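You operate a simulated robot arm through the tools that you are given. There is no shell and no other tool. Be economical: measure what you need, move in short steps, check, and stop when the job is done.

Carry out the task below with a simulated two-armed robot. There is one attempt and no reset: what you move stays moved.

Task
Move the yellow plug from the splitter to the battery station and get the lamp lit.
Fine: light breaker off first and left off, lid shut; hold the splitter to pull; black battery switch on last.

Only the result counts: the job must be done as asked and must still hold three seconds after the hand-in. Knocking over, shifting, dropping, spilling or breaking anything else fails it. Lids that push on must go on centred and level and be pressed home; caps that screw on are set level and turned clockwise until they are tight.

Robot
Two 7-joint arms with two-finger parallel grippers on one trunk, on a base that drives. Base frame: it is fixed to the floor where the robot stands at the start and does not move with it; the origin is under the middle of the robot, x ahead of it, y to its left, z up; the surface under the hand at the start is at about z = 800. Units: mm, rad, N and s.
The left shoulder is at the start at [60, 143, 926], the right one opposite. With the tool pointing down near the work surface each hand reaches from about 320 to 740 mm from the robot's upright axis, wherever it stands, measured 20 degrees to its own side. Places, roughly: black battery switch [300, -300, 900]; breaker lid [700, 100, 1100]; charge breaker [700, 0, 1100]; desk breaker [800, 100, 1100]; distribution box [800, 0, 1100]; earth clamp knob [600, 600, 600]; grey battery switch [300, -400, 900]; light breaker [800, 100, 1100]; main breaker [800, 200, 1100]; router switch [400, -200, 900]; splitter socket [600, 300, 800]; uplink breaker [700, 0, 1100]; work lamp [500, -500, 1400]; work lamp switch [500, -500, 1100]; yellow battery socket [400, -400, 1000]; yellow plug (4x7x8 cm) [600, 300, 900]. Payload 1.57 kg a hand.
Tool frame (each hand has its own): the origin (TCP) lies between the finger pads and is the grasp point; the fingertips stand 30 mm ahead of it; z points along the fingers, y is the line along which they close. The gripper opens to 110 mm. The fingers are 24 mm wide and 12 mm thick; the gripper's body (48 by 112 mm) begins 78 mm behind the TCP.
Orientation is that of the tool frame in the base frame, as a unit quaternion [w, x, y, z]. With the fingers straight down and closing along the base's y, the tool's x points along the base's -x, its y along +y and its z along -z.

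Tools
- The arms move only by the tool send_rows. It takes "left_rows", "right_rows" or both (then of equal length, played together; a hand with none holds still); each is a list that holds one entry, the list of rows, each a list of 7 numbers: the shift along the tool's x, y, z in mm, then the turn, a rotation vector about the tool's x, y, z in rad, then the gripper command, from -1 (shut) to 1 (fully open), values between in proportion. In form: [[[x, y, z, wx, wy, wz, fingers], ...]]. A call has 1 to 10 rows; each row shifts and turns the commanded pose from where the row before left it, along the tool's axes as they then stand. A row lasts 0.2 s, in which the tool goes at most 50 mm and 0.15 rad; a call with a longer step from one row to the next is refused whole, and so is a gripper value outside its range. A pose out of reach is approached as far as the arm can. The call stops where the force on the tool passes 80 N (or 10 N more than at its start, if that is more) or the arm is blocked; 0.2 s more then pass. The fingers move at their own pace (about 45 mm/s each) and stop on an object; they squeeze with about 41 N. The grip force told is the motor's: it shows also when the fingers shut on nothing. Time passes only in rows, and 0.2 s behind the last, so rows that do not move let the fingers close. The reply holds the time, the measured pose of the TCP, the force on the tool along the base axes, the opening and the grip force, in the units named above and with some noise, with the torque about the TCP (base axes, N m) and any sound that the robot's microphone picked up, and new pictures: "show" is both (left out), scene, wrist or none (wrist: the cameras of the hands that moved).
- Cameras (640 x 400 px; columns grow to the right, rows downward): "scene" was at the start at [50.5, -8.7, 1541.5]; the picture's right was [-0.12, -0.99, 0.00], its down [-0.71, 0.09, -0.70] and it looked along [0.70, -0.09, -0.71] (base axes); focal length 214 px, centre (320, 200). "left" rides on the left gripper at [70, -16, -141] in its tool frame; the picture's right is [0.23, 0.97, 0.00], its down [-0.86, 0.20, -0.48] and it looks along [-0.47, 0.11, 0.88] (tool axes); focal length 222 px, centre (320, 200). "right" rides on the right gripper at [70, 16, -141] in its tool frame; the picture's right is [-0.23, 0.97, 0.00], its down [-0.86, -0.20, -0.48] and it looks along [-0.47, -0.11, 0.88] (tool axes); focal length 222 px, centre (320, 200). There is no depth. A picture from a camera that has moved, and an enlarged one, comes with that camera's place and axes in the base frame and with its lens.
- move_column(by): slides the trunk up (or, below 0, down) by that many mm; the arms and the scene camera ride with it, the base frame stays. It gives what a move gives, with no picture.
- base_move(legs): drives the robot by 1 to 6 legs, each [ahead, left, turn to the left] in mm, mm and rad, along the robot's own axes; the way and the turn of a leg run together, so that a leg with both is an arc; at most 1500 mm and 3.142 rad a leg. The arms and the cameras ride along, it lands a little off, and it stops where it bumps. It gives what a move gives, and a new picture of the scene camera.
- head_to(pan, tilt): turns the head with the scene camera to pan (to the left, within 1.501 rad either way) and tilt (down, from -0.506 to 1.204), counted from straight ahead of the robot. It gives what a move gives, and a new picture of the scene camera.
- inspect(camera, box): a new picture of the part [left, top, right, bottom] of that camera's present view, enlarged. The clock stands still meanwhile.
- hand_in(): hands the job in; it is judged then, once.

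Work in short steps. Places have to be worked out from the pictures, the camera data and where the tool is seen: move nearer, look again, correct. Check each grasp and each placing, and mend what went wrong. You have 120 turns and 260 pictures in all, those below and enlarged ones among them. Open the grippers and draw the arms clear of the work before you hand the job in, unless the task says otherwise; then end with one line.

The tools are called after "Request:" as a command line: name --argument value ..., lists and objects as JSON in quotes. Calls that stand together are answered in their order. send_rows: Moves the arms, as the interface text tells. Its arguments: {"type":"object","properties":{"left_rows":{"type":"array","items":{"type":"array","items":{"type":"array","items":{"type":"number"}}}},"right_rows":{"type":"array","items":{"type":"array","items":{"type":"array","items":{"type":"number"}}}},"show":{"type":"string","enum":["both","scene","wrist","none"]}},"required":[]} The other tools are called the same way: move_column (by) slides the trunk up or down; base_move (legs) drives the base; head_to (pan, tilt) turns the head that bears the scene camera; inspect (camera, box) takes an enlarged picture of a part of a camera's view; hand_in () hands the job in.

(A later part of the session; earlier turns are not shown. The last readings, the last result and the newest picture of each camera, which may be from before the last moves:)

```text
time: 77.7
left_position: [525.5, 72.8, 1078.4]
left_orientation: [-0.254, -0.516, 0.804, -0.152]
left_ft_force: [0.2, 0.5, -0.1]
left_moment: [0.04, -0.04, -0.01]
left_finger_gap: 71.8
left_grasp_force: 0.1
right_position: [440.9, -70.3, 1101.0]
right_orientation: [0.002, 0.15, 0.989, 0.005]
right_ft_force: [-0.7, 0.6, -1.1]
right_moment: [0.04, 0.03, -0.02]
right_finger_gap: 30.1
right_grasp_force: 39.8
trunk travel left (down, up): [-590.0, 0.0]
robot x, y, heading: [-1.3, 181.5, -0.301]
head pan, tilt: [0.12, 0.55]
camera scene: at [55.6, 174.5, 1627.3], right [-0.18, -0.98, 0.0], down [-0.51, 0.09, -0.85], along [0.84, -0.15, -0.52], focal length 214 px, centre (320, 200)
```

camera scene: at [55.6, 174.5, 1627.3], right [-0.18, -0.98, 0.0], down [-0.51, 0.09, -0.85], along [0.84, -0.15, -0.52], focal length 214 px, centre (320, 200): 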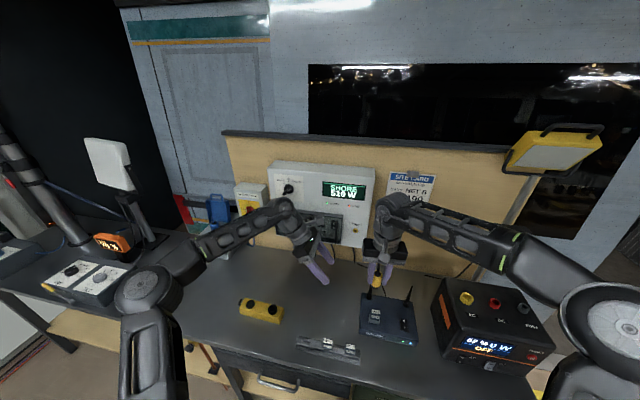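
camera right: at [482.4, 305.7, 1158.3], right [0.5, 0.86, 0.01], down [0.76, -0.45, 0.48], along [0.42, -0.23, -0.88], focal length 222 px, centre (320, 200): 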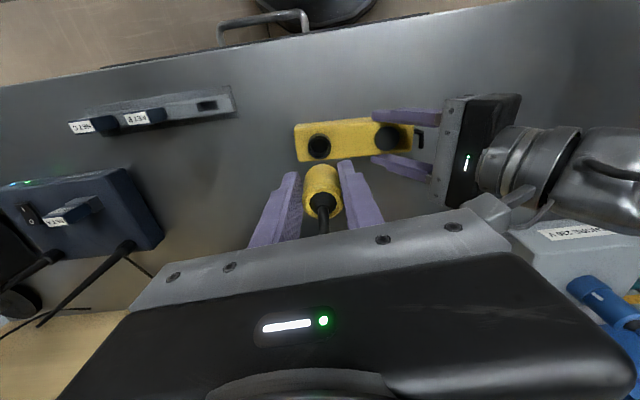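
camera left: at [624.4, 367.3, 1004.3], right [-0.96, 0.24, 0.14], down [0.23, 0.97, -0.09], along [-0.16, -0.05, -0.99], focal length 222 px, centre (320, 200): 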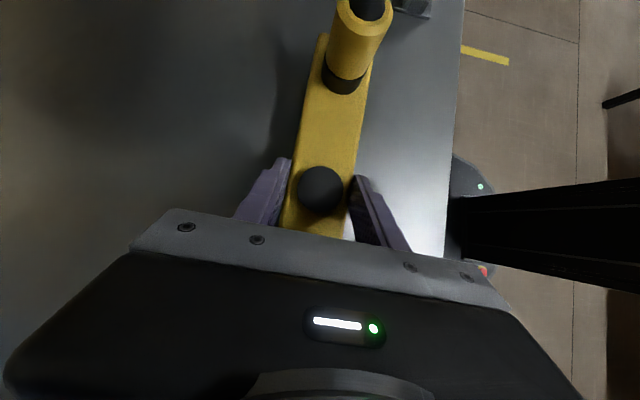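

The battery is in view. I turn the head toward it and enlarge its socket and switches.

Request:
head_to --pan -0.45 --tilt 0.75

Request:
inspect --camera "scene" --box '[240, 150, 480, 310]'

```text
time: 78.7
left_position: [526.6, 72.5, 1077.3]
left_orientation: [-0.255, -0.516, 0.803, -0.154]
left_ft_force: [0.2, 0.2, 0.6]
left_moment: [-0.04, -0.01, 0.02]
left_finger_gap: 71.6
left_grasp_force: 0.1
right_position: [443.0, -69.3, 1102.5]
right_orientation: [0.003, 0.15, 0.989, 0.004]
right_ft_force: [1.2, -0.1, 0.5]
right_moment: [-0.04, -0.03, -0.05]
right_finger_gap: 30.4
right_grasp_force: 39.4
trunk travel left (down, up): [-590.0, 0.0]
robot x, y, heading: [-4.5, 182.6, -0.29]
head pan, tilt: [-0.45, 0.75]
camera scene: at [28.3, 135.1, 1609.9], right [-0.68, -0.73, 0.0], down [-0.5, 0.46, -0.73], along [0.54, -0.5, -0.68], focal length 214 px, centre (320, 200)
```

scene: 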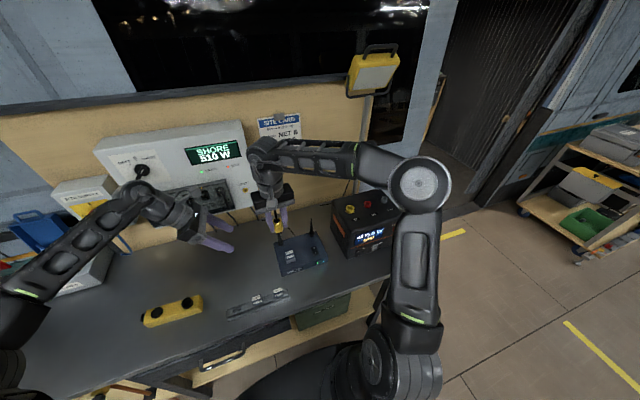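

```text
2.50 times, centred on (360, 230) of scene
camera zoom: at [28.3, 135.1, 1609.9], right [-0.68, -0.73, 0.0], down [-0.5, 0.46, -0.73], along [0.54, -0.5, -0.68], focal length 536 px, centre (220, 125)
```

zoom: 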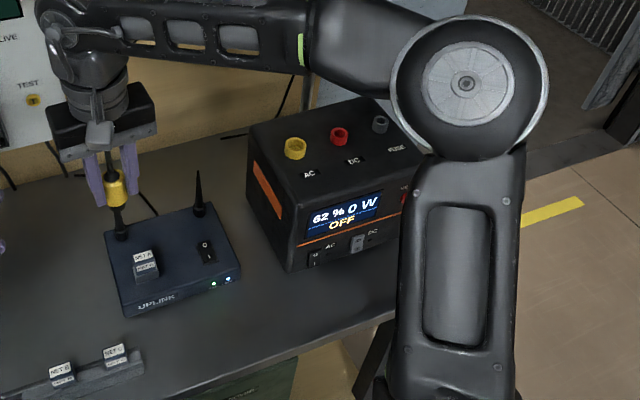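

Three views agree on the yellow socket's rim at about [392, -365, 997]. I drive right 230 mm with the plug held above it.

Request:
base_move --legs '[[0, -230, 0]]'

Request:
inspect --camera "scene" --box '[240, 100, 480, 260]'

Request:
inspect --camera "right" --box '[0, 0, 640, 400]'

```text
time: 80.4
left_position: [461.4, -143.2, 1077.7]
left_orientation: [-0.254, -0.519, 0.801, -0.154]
left_ft_force: [-1.1, -0.8, -0.6]
left_moment: [0.0, 0.01, 0.03]
left_finger_gap: 71.3
left_grasp_force: 0.0
right_position: [378.3, -286.1, 1102.0]
right_orientation: [0.003, 0.146, 0.989, 0.005]
right_ft_force: [0.6, -1.9, -1.2]
right_moment: [0.01, 0.01, 0.01]
right_finger_gap: 30.5
right_grasp_force: 39.8
trunk travel left (down, up): [-590.0, 0.0]
robot x, y, heading: [-69.3, -39.6, -0.29]
head pan, tilt: [-0.45, 0.75]
camera scene: at [-38.2, -85.1, 1609.9], right [-0.67, -0.74, 0.0], down [-0.5, 0.46, -0.73], along [0.54, -0.49, -0.68], focal length 214 px, centre (320, 200)
```

scene: 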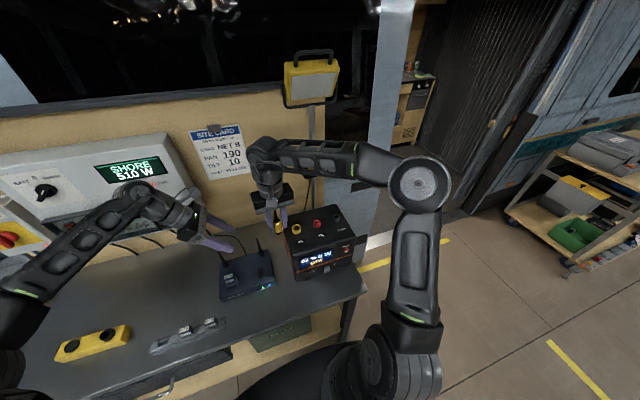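

```text
2.50 times, centred on (360, 180) of scene
camera zoom: at [-38.2, -85.1, 1609.9], right [-0.67, -0.74, 0.0], down [-0.5, 0.46, -0.73], along [0.54, -0.49, -0.68], focal length 536 px, centre (220, 250)
```

zoom: 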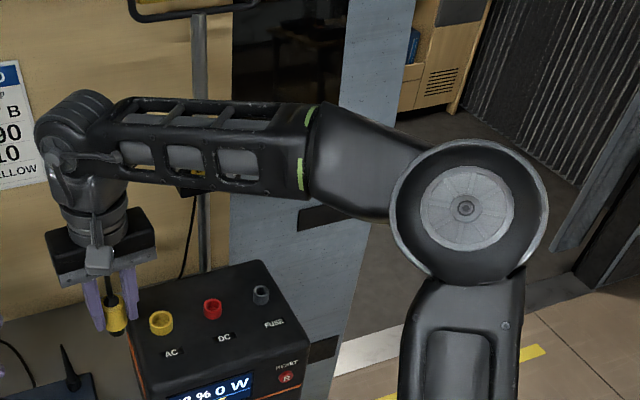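

```text
1.00 times, centred on (320, 200) of right (not enlarged: the box is as wide or as high as the picture)
camera zoom: at [313.8, -251.2, 1243.2], right [0.5, 0.87, 0.01], down [0.76, -0.44, 0.48], along [0.42, -0.23, -0.88], focal length 222 px, centre (320, 200)
```

zoom: 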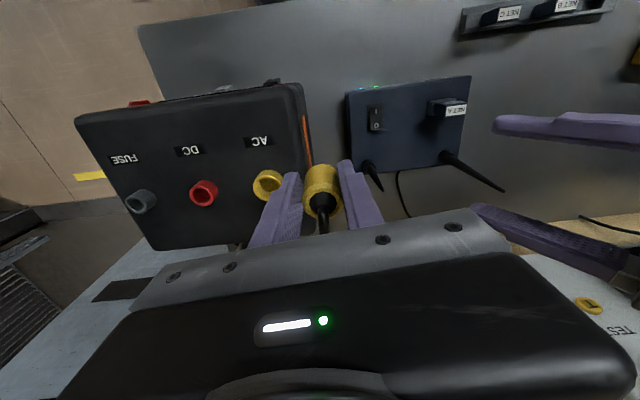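

I move the plug over the socket at safe height and back the left hand off to the left.

Request:
send_rows --right_rows '[[[-12, -23, 0, 0, 0, 0, -1], [-12, -23, 0, 0, 0, 0, -1], [-11, -24, 0, 0, 0, 0, -1], [0, 0, 0, 0, 0, 0, -1]]]' --left_rows '[[[0, 0, -40, 0, 0, 0, 0], [-15, 0, -40, 0, 0, 0, 0], [-25, 0, -30, 0, 0, 0, 0], [-25, 0, -30, 0, 0, 0, 0]]]' --show "wrist"

Request:
inspect --camera "scene" --box '[240, 160, 380, 280]'

```text
time: 81.4
left_position: [489.2, -81.6, 1140.7]
left_orientation: [-0.253, -0.519, 0.801, -0.156]
left_ft_force: [-1.0, 0.1, 0.9]
left_moment: [-0.04, 0.01, 0.03]
left_finger_gap: 55.1
left_grasp_force: 0.1
left hand out of reach, approached as far as the arm can: row 3, 4
right_position: [390.3, -362.9, 1102.3]
right_orientation: [0.002, 0.145, 0.989, 0.004]
right_ft_force: [-1.0, -0.5, 0.7]
right_moment: [-0.02, -0.01, -0.01]
right_finger_gap: 30.4
right_grasp_force: 39.7
trunk travel left (down, up): [-590.0, 0.0]
robot x, y, heading: [-69.2, -40.3, -0.288]
head pan, tilt: [-0.45, 0.75]
camera right: at [326.0, -328.3, 1243.4], right [0.5, 0.87, 0.01], down [0.76, -0.44, 0.48], along [0.42, -0.23, -0.88], focal length 222 px, centre (320, 200)
camera left: at [514.5, -67.5, 1296.4], right [-0.96, 0.23, 0.14], down [0.22, 0.97, -0.09], along [-0.16, -0.05, -0.99], focal length 222 px, centre (320, 200)
```

right: 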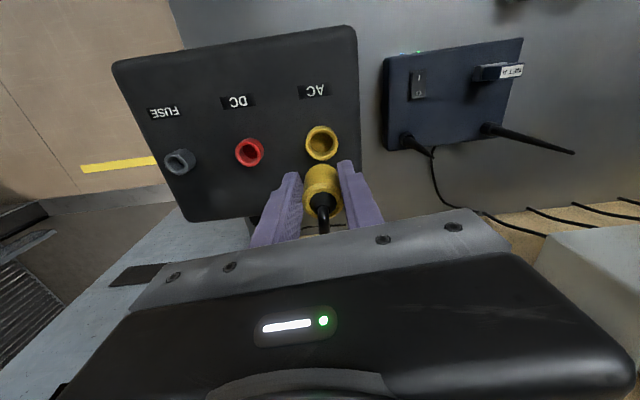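
left: 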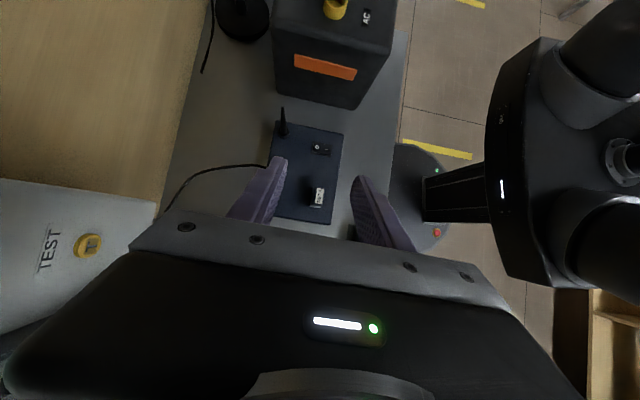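

```text
3.33 times, centred on (310, 220) of scene
camera zoom: at [-38.3, -83.5, 1610.0], right [-0.67, -0.74, 0.0], down [-0.5, 0.46, -0.73], along [0.54, -0.49, -0.68], focal length 715 px, centre (353, 133)
```

zoom: 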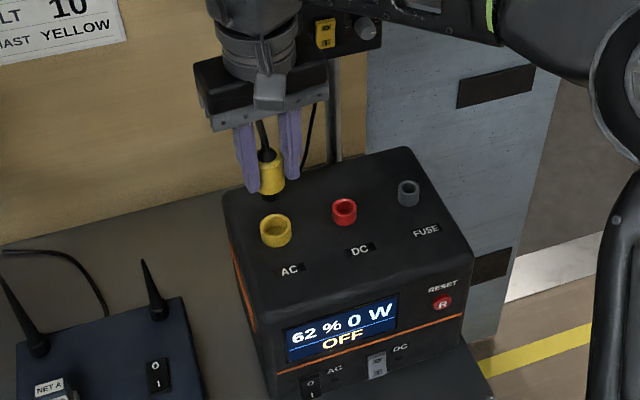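

Comparing the two right-hand views from the same base position puts the rim at about [380, -359, 1012], roughly 13 mm nearer the robot than the plug axis. I shift and lower a little, then re-check.

Request:
send_rows --right_rows '[[[13, 1, 0, 0, 0, 0, -1], [0, 0, 10, 0, 0, 0, -1], [0, 0, 0, 0, 0, 0, -1]]]' --show "none"

Request:
inspect --camera "right" --box '[240, 100, 400, 240]'

Request:
inspect --camera "scene" --box '[270, 180, 350, 250]'

```text
time: 82.2
left_position: [489.0, -80.3, 1141.1]
left_orientation: [-0.254, -0.52, 0.8, -0.156]
left_ft_force: [-0.3, -0.1, 0.1]
left_moment: [-0.01, -0.03, 0.01]
left_finger_gap: 55.0
left_grasp_force: 0.1
right_position: [379.3, -357.6, 1092.4]
right_orientation: [0.003, 0.145, 0.989, 0.004]
right_ft_force: [-0.5, 0.3, -0.4]
right_moment: [-0.03, -0.01, -0.01]
right_finger_gap: 30.3
right_grasp_force: 39.2
trunk travel left (down, up): [-590.0, 0.0]
robot x, y, heading: [-71.9, -36.1, -0.289]
head pan, tilt: [-0.45, 0.75]
```

```text
2.86 times, centred on (320, 170) of right
camera zoom: at [315.2, -323.1, 1233.7], right [0.5, 0.87, 0.01], down [0.76, -0.44, 0.48], along [0.42, -0.23, -0.88], focal length 635 px, centre (320, 286)
```

zoom: 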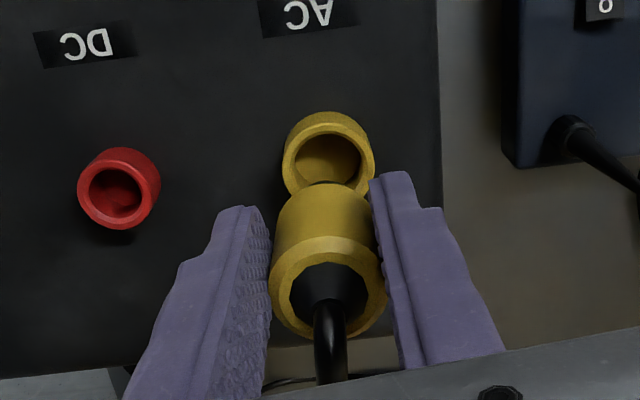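

```text
5.71 times, centred on (310, 215) of scene
camera zoom: at [-38.2, -83.5, 1609.9], right [-0.67, -0.74, 0.0], down [-0.5, 0.46, -0.73], along [0.54, -0.49, -0.68], focal length 1226 px, centre (377, 114)
```

zoom: 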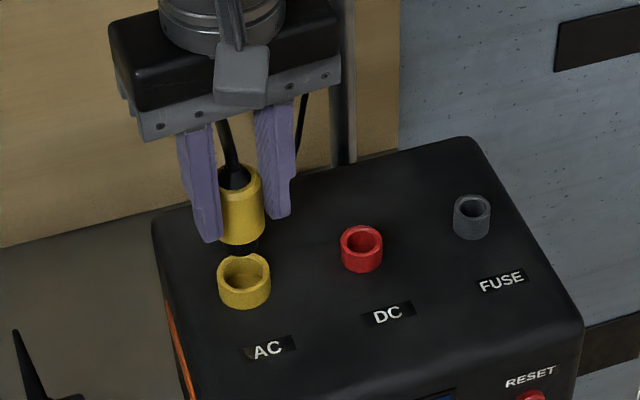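

Now only a few mm remain. I shift 4 mm more toward the robot and lower to just above the rim.

Request:
send_rows --right_rows '[[[4, 0, 8, 0, 0, 0, -1], [0, 0, 10, 0, 0, 0, -1], [0, 0, 0, 0, 0, 0, -1]]]' --show "none"

Request:
inspect --camera "right" --box '[240, 100, 400, 240]'

Request:
inspect --camera "scene" --box '[270, 190, 330, 240]'

```text
time: 83.0
left_position: [487.5, -79.9, 1141.3]
left_orientation: [-0.253, -0.519, 0.802, -0.155]
left_ft_force: [0.2, -0.2, 0.3]
left_moment: [-0.01, 0.01, 0.0]
left_finger_gap: 55.2
left_grasp_force: 0.1
right_position: [374.9, -357.4, 1076.1]
right_orientation: [0.006, 0.145, 0.989, 0.003]
right_ft_force: [-0.3, -3.7, 25.0]
right_moment: [-0.49, -0.25, -0.04]
right_finger_gap: 30.4
right_grasp_force: 39.9
trunk travel left (down, up): [-590.0, 0.0]
robot x, y, heading: [-71.0, -38.3, -0.289]
head pan, tilt: [-0.45, 0.75]
```

```text
2.86 times, centred on (320, 170) of right
camera zoom: at [310.6, -322.5, 1218.1], right [0.5, 0.87, 0.01], down [0.76, -0.44, 0.49], along [0.43, -0.23, -0.87], focal length 635 px, centre (320, 286)
```

zoom: 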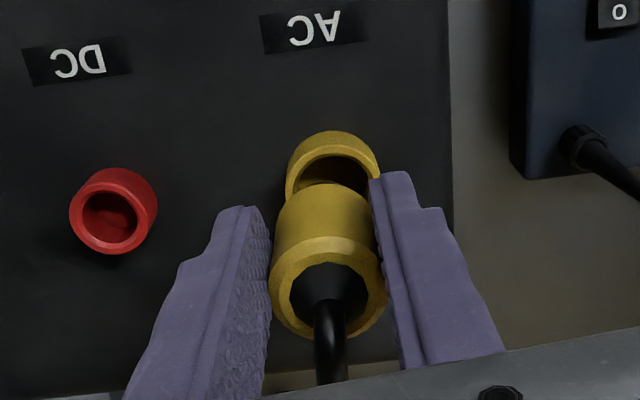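

```text
8.00 times, centred on (300, 215) of scene
camera zoom: at [-39.8, -82.9, 1610.4], right [-0.67, -0.74, 0.0], down [-0.5, 0.46, -0.73], along [0.54, -0.49, -0.68], focal length 1716 px, centre (480, 80)
```

zoom: 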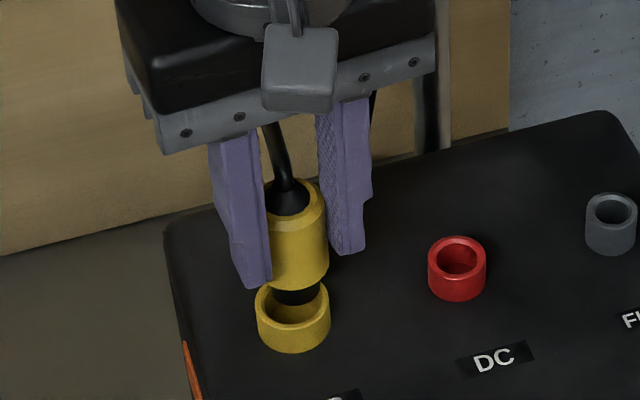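

The spigot touched the rim (25 N), so the rim is at z≈1031. I back up, shift 7 mm toward the robot and 2.5 mm left, and look again.

Request:
send_rows --right_rows '[[[0, 0, -6, 0, 0, 0, -1], [7, 2.5, 0, 0, 0, 0, -1], [0, 0, 0, 0, 0, 0, -1]]]' --show "none"

Request:
inspect --camera "right" --box '[280, 130, 370, 210]'

Request:
inspect --camera "scene" --box '[280, 200, 320, 235]'

```text
time: 83.8
left_position: [487.9, -80.7, 1139.2]
left_orientation: [-0.253, -0.52, 0.801, -0.156]
left_ft_force: [0.0, -0.6, 0.1]
left_moment: [0.01, 0.04, 0.02]
left_finger_gap: 54.8
left_grasp_force: 0.1
right_position: [370.1, -353.0, 1077.7]
right_orientation: [0.002, 0.145, 0.989, 0.003]
right_ft_force: [0.2, 0.9, -0.6]
right_moment: [0.01, -0.01, 0.0]
right_finger_gap: 30.4
right_grasp_force: 39.8
trunk travel left (down, up): [-590.0, 0.0]
robot x, y, heading: [-69.0, -38.5, -0.29]
head pan, tilt: [-0.45, 0.75]
```

```text
5.00 times, centred on (325, 170) of right
camera zoom: at [305.8, -317.6, 1220.1], right [0.5, 0.87, 0.01], down [0.76, -0.44, 0.48], along [0.42, -0.23, -0.88], focal length 1111 px, centre (295, 350)
```

zoom: 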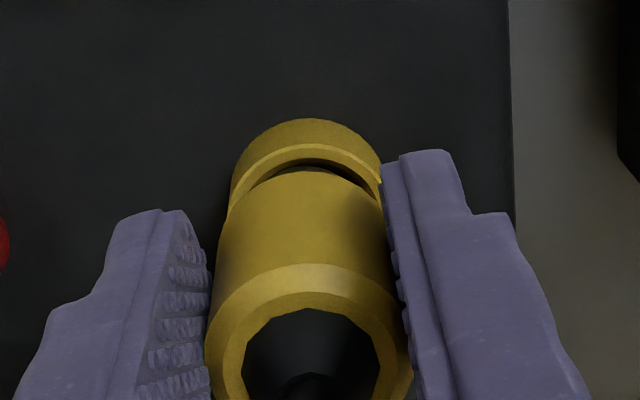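

```text
11.43 times, centred on (300, 218) of scene
camera zoom: at [-37.4, -83.8, 1609.8], right [-0.67, -0.74, 0.0], down [-0.5, 0.46, -0.73], along [0.54, -0.49, -0.68], focal length 2451 px, centre (549, 0)
```

zoom: 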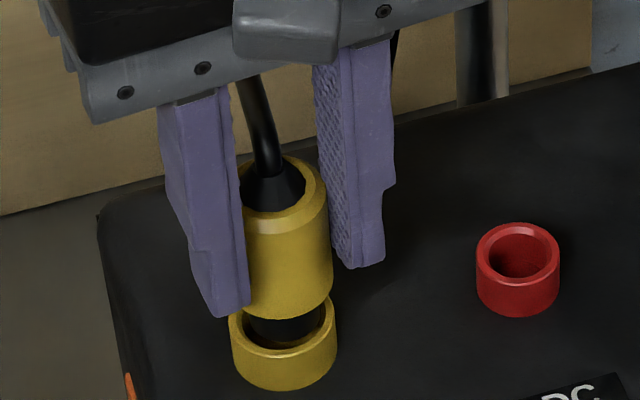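

Both views now say I overshot slightly: about 3 mm too near the robot and 1.3 mm too far right. I correct, then check.

Request:
send_rows --right_rows '[[[-3, 1.3, 0, 0, 0, 0, -1], [0, 0, 0, 0, 0, 0, -1]]]' --show "none"

Request:
inspect --camera "right" --box '[280, 130, 370, 210]'

Request:
inspect --camera "scene" --box '[280, 200, 320, 235]'

```text
time: 84.4
left_position: [489.5, -80.3, 1140.1]
left_orientation: [-0.254, -0.52, 0.801, -0.155]
left_ft_force: [-0.1, 0.4, 0.6]
left_moment: [-0.03, -0.03, -0.01]
left_finger_gap: 55.1
left_grasp_force: 0.1
right_position: [371.1, -350.8, 1078.5]
right_orientation: [0.003, 0.145, 0.989, 0.005]
right_ft_force: [-0.4, -0.7, -0.6]
right_moment: [0.04, 0.0, 0.02]
right_finger_gap: 30.3
right_grasp_force: 39.7
trunk travel left (down, up): [-590.0, 0.0]
robot x, y, heading: [-69.7, -39.3, -0.29]
head pan, tilt: [-0.45, 0.75]
```

```text
5.00 times, centred on (325, 170) of right
camera zoom: at [308.3, -316.2, 1220.9], right [0.5, 0.87, 0.01], down [0.76, -0.44, 0.48], along [0.42, -0.23, -0.88], focal length 1111 px, centre (295, 350)
```

zoom: 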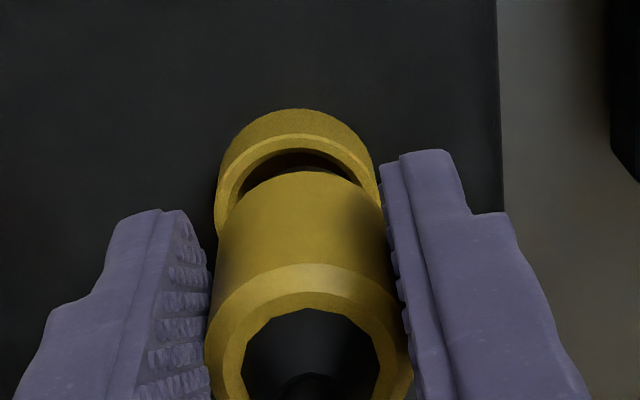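

```text
11.43 times, centred on (300, 218) of scene
camera zoom: at [-38.0, -83.7, 1609.9], right [-0.67, -0.74, 0.0], down [-0.5, 0.46, -0.73], along [0.54, -0.49, -0.68], focal length 2451 px, centre (549, 0)
```

zoom: 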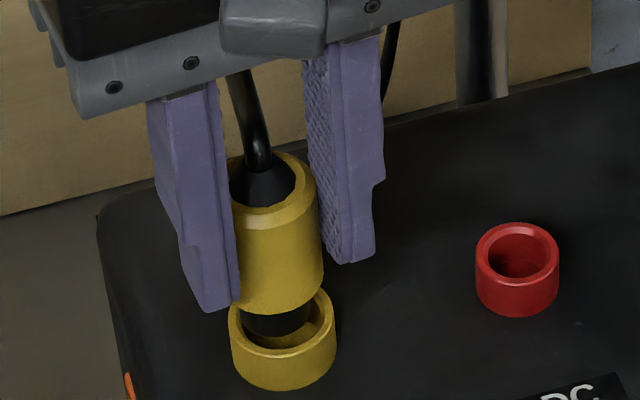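

Both views now show the plug centred over the socket. I lower in small steps watching the force.

Request:
send_rows --right_rows '[[[0, 0, 3, 0, 0, 0, -1], [0, 0, 3, 0, 0, 0, -1], [0, 0, 3, 0, 0, 0, -1]]]' --show "none"

Request:
inspect --camera "scene" --box '[280, 200, 320, 235]'

```text
time: 85.2
left_position: [489.4, -81.4, 1139.8]
left_orientation: [-0.254, -0.52, 0.801, -0.155]
left_ft_force: [0.7, -0.1, -0.4]
left_moment: [0.02, -0.02, -0.01]
left_finger_gap: 55.0
left_grasp_force: 0.1
right_position: [372.6, -350.2, 1069.9]
right_orientation: [0.002, 0.143, 0.99, 0.005]
right_ft_force: [0.0, 0.0, -0.6]
right_moment: [-0.03, -0.01, 0.01]
right_finger_gap: 30.2
right_grasp_force: 39.6
trunk travel left (down, up): [-590.0, 0.0]
robot x, y, heading: [-72.9, -39.3, -0.286]
head pan, tilt: [-0.45, 0.75]
```

```text
11.43 times, centred on (300, 218) of scene
camera zoom: at [-37.7, -83.8, 1609.9], right [-0.67, -0.74, 0.0], down [-0.5, 0.46, -0.73], along [0.54, -0.49, -0.68], focal length 2451 px, centre (549, 0)
```

zoom: 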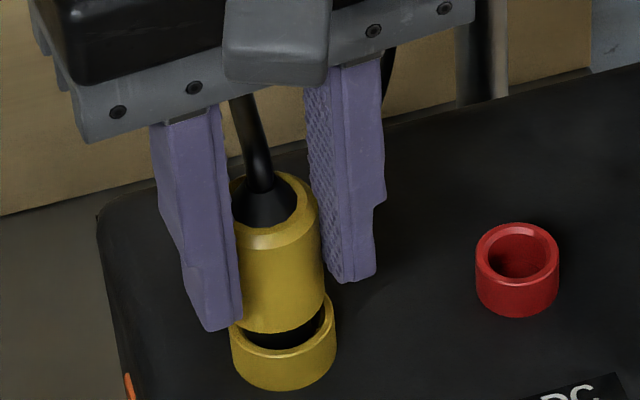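

The spigot has entered freely, below the earlier contact height. I continue down.

Request:
send_rows --right_rows '[[[0, 0, 3, 0, 0, 0, -1], [0, 0, 3, 0, 0, 0, -1], [0, 0, 3, 0, 0, 0, -1], [0, 0, 3, 0, 0, 0, -1]]]' --show "none"

Request:
inspect --camera "scene" --box '[280, 200, 320, 235]'

Request:
inspect --camera "right" --box '[280, 130, 370, 210]'

```text
time: 86.2
left_position: [488.2, -80.7, 1141.4]
left_orientation: [-0.252, -0.52, 0.801, -0.156]
left_ft_force: [-0.3, 0.7, 1.0]
left_moment: [0.0, 0.01, 0.01]
left_finger_gap: 55.2
left_grasp_force: 0.0
right_position: [373.3, -350.6, 1060.9]
right_orientation: [0.006, 0.145, 0.989, 0.003]
right_ft_force: [-1.4, -7.5, 23.4]
right_moment: [-0.53, -0.08, -0.09]
right_finger_gap: 30.3
right_grasp_force: 39.8
trunk travel left (down, up): [-590.0, 0.0]
robot x, y, heading: [-70.5, -40.5, -0.29]
head pan, tilt: [-0.45, 0.75]
```

```text
11.43 times, centred on (300, 218) of scene
camera zoom: at [-39.8, -83.7, 1610.4], right [-0.67, -0.74, 0.0], down [-0.5, 0.46, -0.73], along [0.54, -0.49, -0.68], focal length 2451 px, centre (549, 0)
```

zoom: 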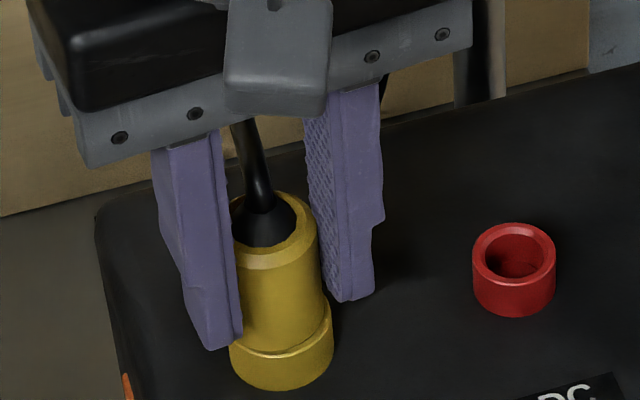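

```text
5.00 times, centred on (325, 170) of right
camera zoom: at [308.1, -316.0, 1202.0], right [0.5, 0.87, 0.01], down [0.76, -0.44, 0.49], along [0.43, -0.23, -0.87], focal length 1111 px, centre (295, 350)
```

zoom: 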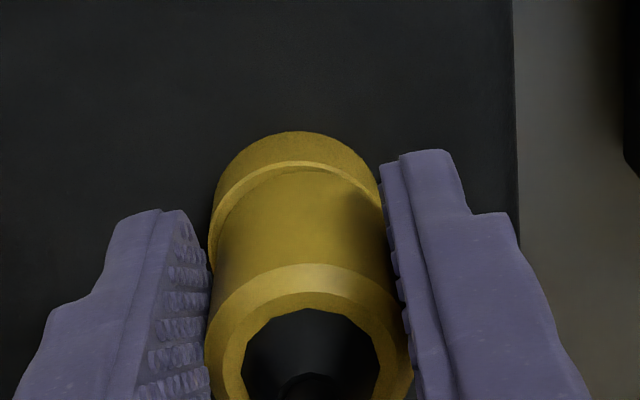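

The plug is at the rim with 23 N. I press further to seat it.

Request:
send_rows --right_rows '[[[0, -0.7, 2, 0, 0, 0, -1], [0, -0.3, 2, 0, 0, 0, -1], [0, 0, 3, 0, 0, 0, -1], [0, 0, 3, 0, 0, 0, -1]]]' --show "none"

Request:
inspect --camera "scene" --box '[270, 190, 350, 260]'

```text
time: 87.2
left_position: [484.7, -77.1, 1143.1]
left_orientation: [-0.252, -0.519, 0.802, -0.157]
left_ft_force: [-0.3, 0.6, 0.4]
left_moment: [-0.01, 0.03, 0.0]
left_finger_gap: 54.8
left_grasp_force: 0.1
right_position: [370.4, -348.9, 1057.3]
right_orientation: [0.01, 0.146, 0.989, 0.003]
right_ft_force: [-4.4, -5.7, 70.0]
right_moment: [-0.48, -0.34, -0.05]
right_finger_gap: 30.3
right_grasp_force: 39.3
trunk travel left (down, up): [-590.0, 0.0]
robot x, y, heading: [-68.6, -39.2, -0.288]
head pan, tilt: [-0.45, 0.75]
```

```text
5.71 times, centred on (310, 225) of scene
camera zoom: at [-43.6, -80.8, 1610.9], right [-0.67, -0.74, 0.0], down [-0.5, 0.46, -0.73], along [0.54, -0.49, -0.68], focal length 1226 px, centre (377, 57)
```

zoom: 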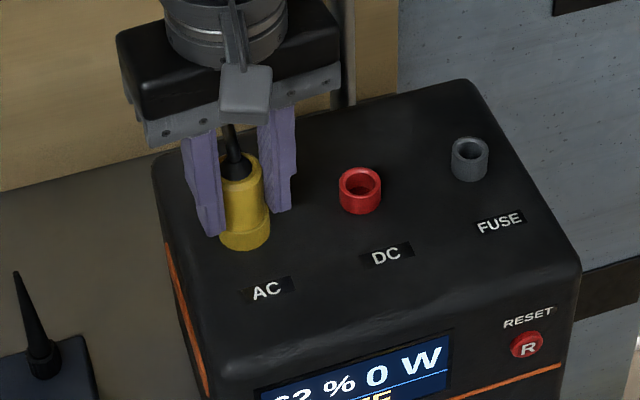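

Force reached 70 N. I enlarge to see whether the plug body is flush on the socket rim.

Request:
inspect --camera "scene" --box '[285, 205, 315, 235]'

Request:
inspect --camera "right" --box '[280, 130, 370, 210]'

Request:
inspect --camera "scene" --box '[260, 200, 380, 300]'

```text
13.33 times, centred on (300, 220) of scene
camera zoom: at [-43.6, -80.8, 1610.9], right [-0.67, -0.74, 0.0], down [-0.5, 0.46, -0.73], along [0.54, -0.49, -0.68], focal length 2860 px, centre (587, -67)
```

zoom: 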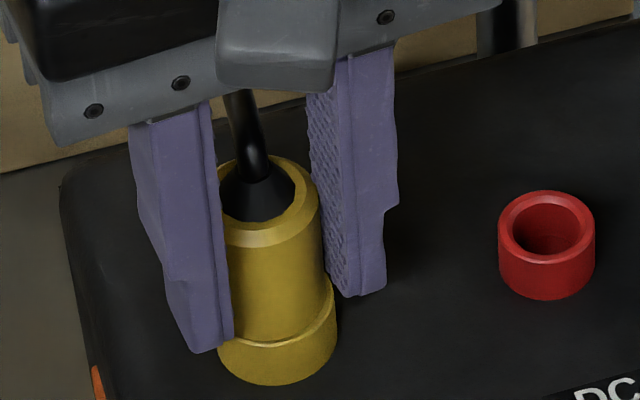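

```text
5.00 times, centred on (325, 170) of right
camera zoom: at [305.5, -315.1, 1196.6], right [0.5, 0.87, 0.01], down [0.75, -0.44, 0.49], along [0.43, -0.24, -0.87], focal length 1111 px, centre (295, 350)
```

zoom: 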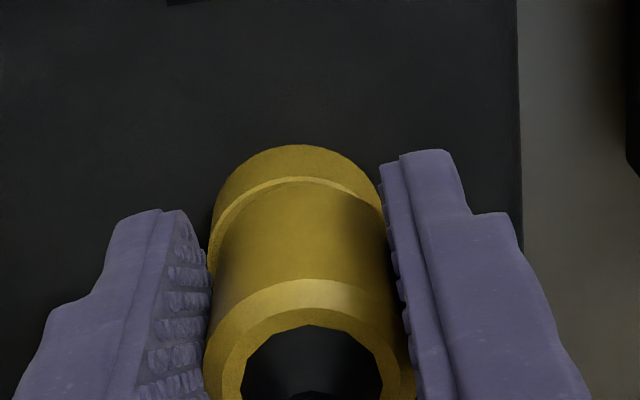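

```text
4.00 times, centred on (320, 250) of scene
camera zoom: at [-43.6, -80.8, 1610.9], right [-0.67, -0.74, 0.0], down [-0.5, 0.46, -0.73], along [0.54, -0.49, -0.68], focal length 858 px, centre (320, 0)
```

zoom: 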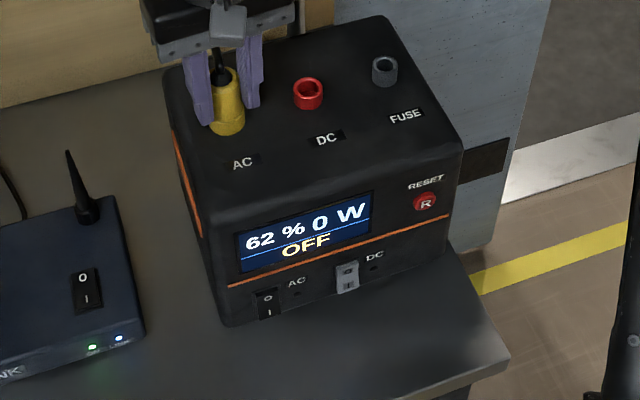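

The body sits evenly on the rim and the plug began to slip in the grip, so it is bottomed. I ease off, open and lift away.

Request:
send_rows --right_rows '[[[0, 0, -3, 0, 0, 0, -1], [0, 0, -1, 0, 0, 0, -0.5], [0, 0, 0, 0, 0, 0, 0], [0, 0, 0, 0, 0, 0, 0], [0, 0, -15, 0, 0, 0, 0], [0, 0, -25, 0, 0, 0, 0], [0, 0, -30, 0, 0, 0, 0]]]' --show "wrist"

Request:
inspect --camera "scene" --box '[270, 190, 350, 250]'

```text
time: 88.8
left_position: [488.6, -79.8, 1140.4]
left_orientation: [-0.253, -0.52, 0.801, -0.156]
left_ft_force: [0.1, 0.0, -0.5]
left_moment: [-0.01, -0.03, 0.0]
left_finger_gap: 54.9
left_grasp_force: 0.1
right_position: [371.8, -353.1, 1124.5]
right_orientation: [0.002, 0.145, 0.989, 0.004]
right_ft_force: [-0.3, -0.3, 0.1]
right_moment: [-0.01, 0.0, 0.01]
right_finger_gap: 55.1
right_grasp_force: 0.0
trunk travel left (down, up): [-590.0, 0.0]
robot x, y, heading: [-69.7, -39.2, -0.29]
head pan, tilt: [-0.45, 0.75]
camera right: at [308.4, -317.7, 1266.3], right [0.5, 0.87, 0.01], down [0.76, -0.44, 0.48], along [0.42, -0.23, -0.88], focal length 222 px, centre (320, 200)
```

right: 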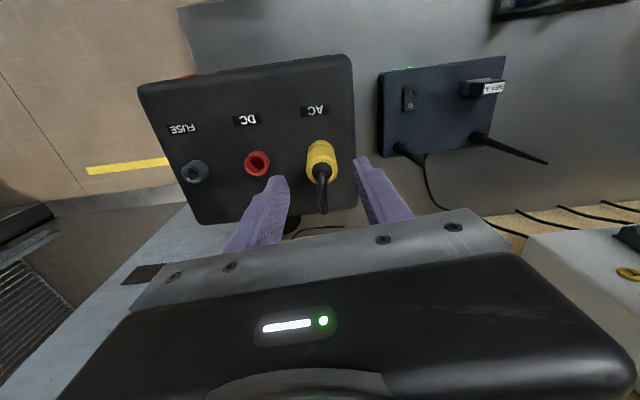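

```text
6.67 times, centred on (310, 220) of scene
camera zoom: at [-38.3, -82.2, 1609.9], right [-0.67, -0.74, 0.0], down [-0.5, 0.46, -0.73], along [0.54, -0.49, -0.68], focal length 1430 px, centre (387, 67)
```

zoom: 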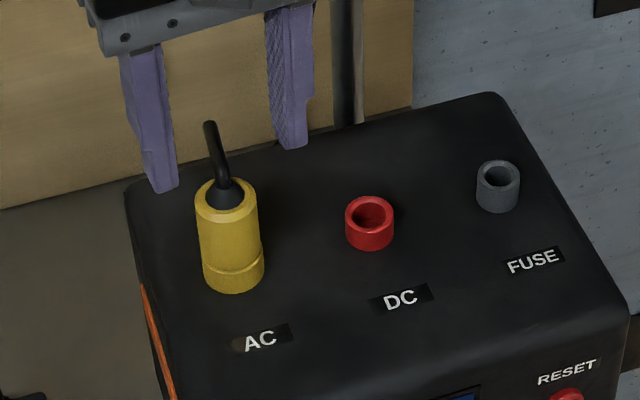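

The plug stands straight and seated. Now I look closely at the battery's front switches.

Request:
inspect --camera "scene" --box '[300, 240, 370, 290]'

Request:
head_to --pan -0.55 --tilt 0.95

```text
8.00 times, centred on (335, 265) of scene
camera zoom: at [-38.3, -82.2, 1609.9], right [-0.67, -0.74, 0.0], down [-0.5, 0.46, -0.73], along [0.54, -0.49, -0.68], focal length 1716 px, centre (200, -320)
```

zoom: 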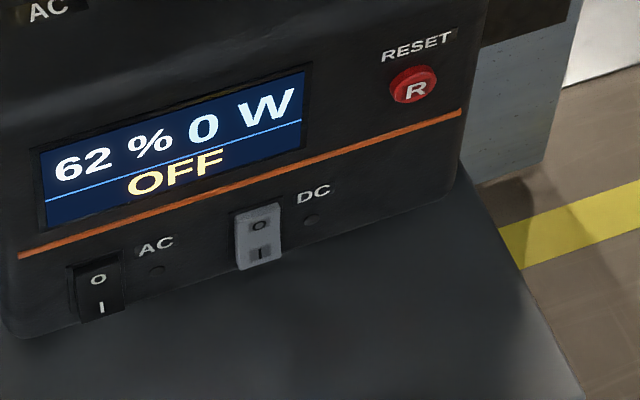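

```text
time: 89.5
left_position: [487.5, -81.1, 1141.5]
left_orientation: [-0.253, -0.52, 0.801, -0.156]
left_ft_force: [0.2, -0.8, 0.8]
left_moment: [0.0, -0.02, 0.01]
left_finger_gap: 55.3
left_grasp_force: 0.1
right_position: [373.2, -352.5, 1123.9]
right_orientation: [0.002, 0.145, 0.989, 0.004]
right_ft_force: [-0.3, 0.3, -0.6]
right_moment: [-0.02, -0.01, 0.01]
right_finger_gap: 55.0
right_grasp_force: 0.0
trunk travel left (down, up): [-590.0, 0.0]
robot x, y, heading: [-71.5, -35.9, -0.29]
head pan, tilt: [-0.55, 0.949]
camera scene: at [-50.4, -81.9, 1594.4], right [-0.74, -0.67, 0.0], down [-0.54, 0.6, -0.58], along [0.39, -0.43, -0.81], focal length 214 px, centre (320, 200)
```

scene: 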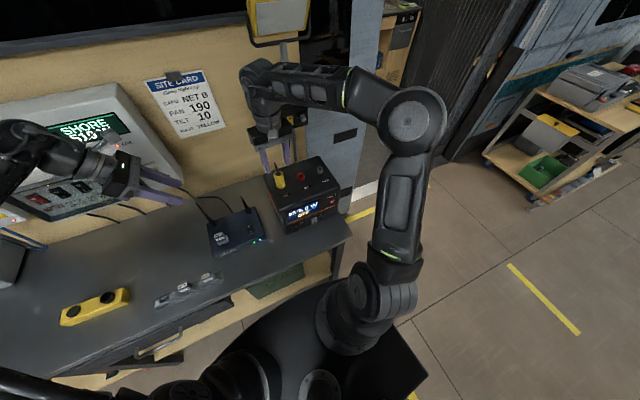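

The black AC switch is low on the front face, with I at its lower half. I lift clear, back the base off for room, and pitch the closed right hand to point forward and down.

Request:
send_rows --right_rows '[[[0, 0, -20, 0, 0, 0, 0], [0, 0, -20, 0, 0, 0, 0], [0, 0, -10, 0, 0, 0, 0]]]' --show "none"

Request:
base_move --legs '[[-220, 0, 0]]'

Request:
send_rows --right_rows '[[[0, 0, 0, 0, -0.125, 0, -1], [0, 0, 0, 0, -0.125, 0, -1], [0, 0, 0, 0, -0.125, 0, -1], [0, 0, 0, 0, -0.125, 0, -1], [0, 0, 0, 0, -0.125, 0, -1], [0, 0, 0, 0, -0.125, 0, -1], [0, 0, 0, 0, -0.123, 0, -1]]]' --show "both"

```text
time: 90.3
left_position: [489.1, -81.7, 1140.2]
left_orientation: [-0.254, -0.519, 0.802, -0.155]
left_ft_force: [0.2, 0.8, -1.0]
left_moment: [0.03, 0.02, -0.07]
left_finger_gap: 54.9
left_grasp_force: 0.1
right_position: [370.7, -351.2, 1161.9]
right_orientation: [0.006, 0.145, 0.989, 0.005]
right_ft_force: [0.4, 0.1, 1.4]
right_moment: [0.02, -0.01, -0.05]
right_finger_gap: 55.2
right_grasp_force: 0.0
right hand out of reach, approached as far as the arm can: row 3
trunk travel left (down, up): [-590.0, 0.0]
robot x, y, heading: [-72.4, -38.1, -0.289]
head pan, tilt: [-0.55, 0.949]
```

```text
time: 92.1
left_position: [268.0, -13.8, 1141.3]
left_orientation: [-0.253, -0.521, 0.8, -0.157]
left_ft_force: [-1.2, 0.2, -0.8]
left_moment: [-0.04, 0.02, 0.0]
left_finger_gap: 55.2
left_grasp_force: 0.0
right_position: [149.4, -285.3, 1163.4]
right_orientation: [0.006, 0.142, 0.99, 0.003]
right_ft_force: [0.3, 0.1, 0.7]
right_moment: [0.02, -0.03, -0.04]
right_finger_gap: 55.1
right_grasp_force: 0.1
trunk travel left (down, up): [-590.0, 0.0]
robot x, y, heading: [-294.5, 29.0, -0.285]
head pan, tilt: [-0.55, 0.949]
camera scene: at [-272.7, -16.1, 1594.4], right [-0.74, -0.67, 0.0], down [-0.54, 0.6, -0.58], along [0.39, -0.43, -0.81], focal length 214 px, centre (320, 200)
```

scene: 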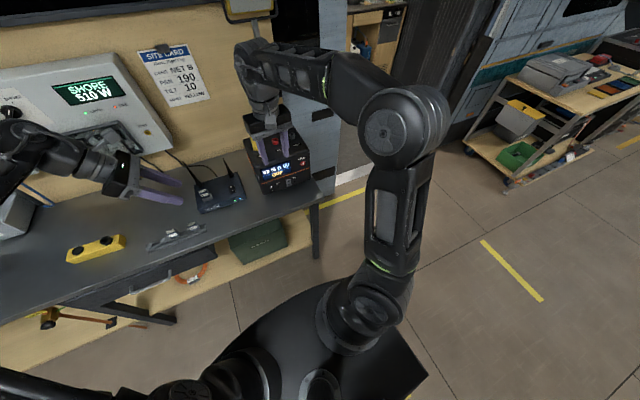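

```text
time: 93.7
left_position: [268.3, -12.7, 1139.3]
left_orientation: [-0.253, -0.521, 0.8, -0.155]
left_ft_force: [0.7, 0.6, 0.3]
left_moment: [0.0, -0.01, 0.02]
left_finger_gap: 55.0
left_grasp_force: 0.1
right_position: [150.4, -284.6, 1163.6]
right_orientation: [0.423, 0.131, 0.895, -0.056]
right_ft_force: [0.9, -0.7, 0.7]
right_moment: [0.01, -0.01, 0.04]
right_finger_gap: 0.0
right_grasp_force: 21.2
trunk travel left (down, up): [-590.0, 0.0]
robot x, y, heading: [-292.6, 28.2, -0.286]
head pan, tilt: [-0.55, 0.949]
camera scene: at [-271.6, -16.4, 1594.4], right [-0.74, -0.67, 0.0], down [-0.55, 0.6, -0.58], along [0.39, -0.43, -0.81], focal length 214 px, centre (320, 200)
camera right: at [6.9, -226.4, 1199.4], right [0.41, 0.89, 0.19], down [0.11, -0.25, 0.96], along [0.9, -0.38, -0.2], focal length 222 px, centre (320, 200)
```

scene: 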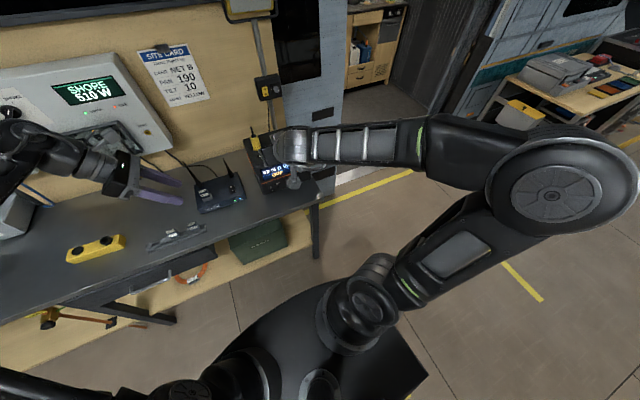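
right: 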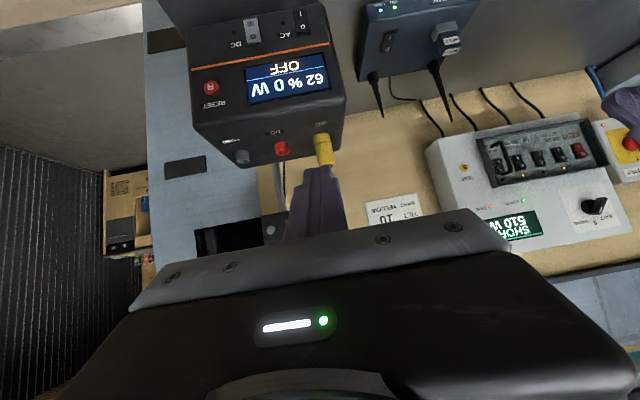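

The hand camera sees the switches well (inverted). I lower the column by 150 mm and look again to get the switch height by parallax.

Request:
move_column --by -150

Request:
inspect --camera "right" --box '[160, 0, 400, 180]'

Request:
inspect --camera "scene" --box '[150, 100, 400, 260]'

```text
time: 95.4
left_position: [268.9, -13.3, 989.9]
left_orientation: [-0.254, -0.521, 0.8, -0.156]
left_ft_force: [1.5, -0.2, -0.7]
left_moment: [-0.01, -0.01, 0.03]
left_finger_gap: 54.7
left_grasp_force: 0.0
right_position: [150.9, -284.4, 1014.2]
right_orientation: [0.424, 0.131, 0.894, -0.057]
right_ft_force: [0.5, -0.1, 0.8]
right_moment: [0.0, 0.02, -0.01]
right_finger_gap: 0.1
right_grasp_force: 21.0
trunk travel left (down, up): [-440.0, 150.0]
robot x, y, heading: [-295.9, 29.6, -0.284]
head pan, tilt: [-0.55, 0.949]
```

```text
2.22 times, centred on (280, 90) of right
camera zoom: at [7.2, -226.5, 1049.7], right [0.41, 0.89, 0.18], down [0.11, -0.25, 0.96], along [0.9, -0.38, -0.2], focal length 494 px, centre (409, 444)
```

zoom: 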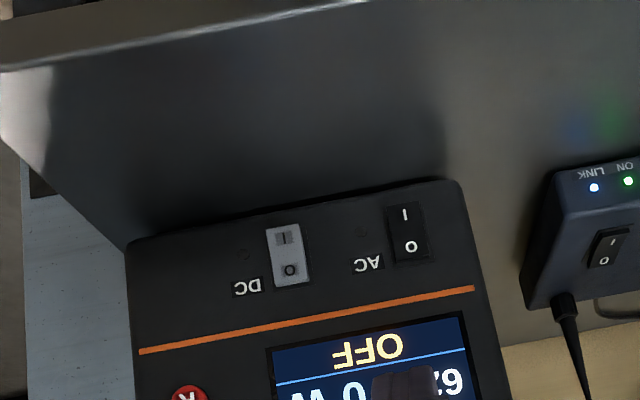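

```text
2.50 times, centred on (275, 180) of scene
camera zoom: at [-271.4, -16.5, 1444.4], right [-0.74, -0.67, 0.0], down [-0.55, 0.6, -0.58], along [0.39, -0.43, -0.81], focal length 536 px, centre (432, 250)
```

zoom: 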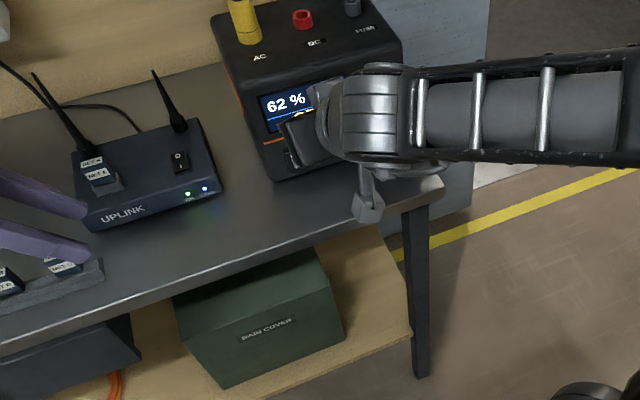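

Parallax gives the black switch at about [277, -314, 856], with its I half near z≈845. I bring the fingertips to about 50 mm before it.

Request:
send_rows --right_rows '[[[13.7, 1.3, 28.4, 0, 0, 0, -1], [13.7, 1.3, 28.4, 0, 0, 0, -1], [13.7, 1.3, 28.4, 0, 0, 0, -1], [13.7, 1.3, 28.4, 0, 0, 0, -1], [0, 0, 0, 0, 0, 0, -1]]]' --show "wrist"

Request:
inspect --camera "right" --box '[240, 0, 400, 180]'

Request:
inspect --camera "scene" --box '[220, 120, 340, 220]'

```text
time: 96.6
left_position: [267.6, -13.4, 991.2]
left_orientation: [-0.254, -0.522, 0.799, -0.158]
left_ft_force: [0.4, 0.4, 0.3]
left_moment: [0.0, 0.0, 0.02]
left_finger_gap: 55.0
left_grasp_force: 0.0
right_position: [203.4, -295.0, 898.5]
right_orientation: [0.424, 0.131, 0.894, -0.057]
right_ft_force: [0.1, 0.2, 0.3]
right_moment: [0.02, -0.01, 0.0]
right_finger_gap: 0.1
right_grasp_force: 21.6
trunk travel left (down, up): [-440.0, 150.0]
robot x, y, heading: [-290.3, 28.5, -0.29]
head pan, tilt: [-0.55, 0.949]
camera right: at [59.9, -236.5, 934.9], right [0.41, 0.89, 0.18], down [0.11, -0.25, 0.96], along [0.9, -0.38, -0.2], focal length 222 px, centre (320, 200)
```

right: 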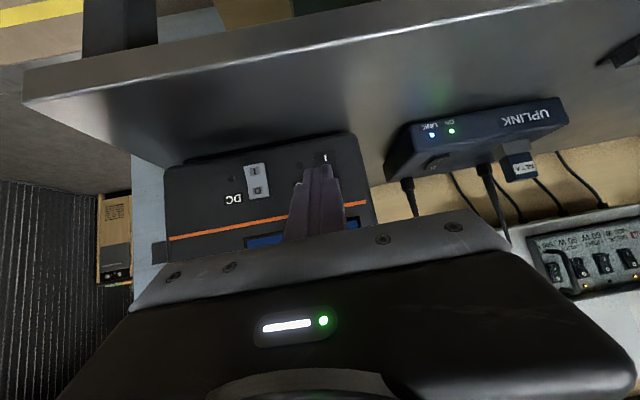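

```text
2.22 times, centred on (320, 90) of right
camera zoom: at [59.9, -236.5, 934.9], right [0.41, 0.89, 0.18], down [0.11, -0.25, 0.96], along [0.9, -0.38, -0.2], focal length 494 px, centre (320, 444)
```

zoom: 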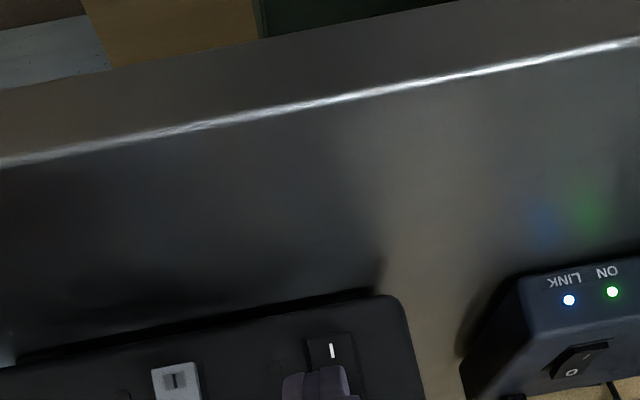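

```text
4.00 times, centred on (280, 170) of scene
camera zoom: at [-271.4, -16.4, 1444.4], right [-0.74, -0.67, 0.0], down [-0.55, 0.6, -0.58], along [0.39, -0.43, -0.81], focal length 858 px, centre (480, 320)
```

zoom: 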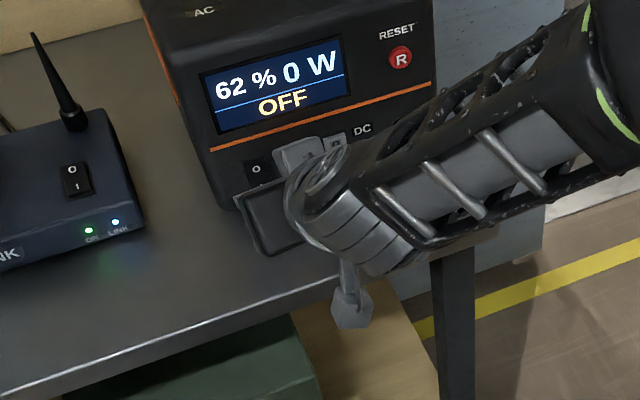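

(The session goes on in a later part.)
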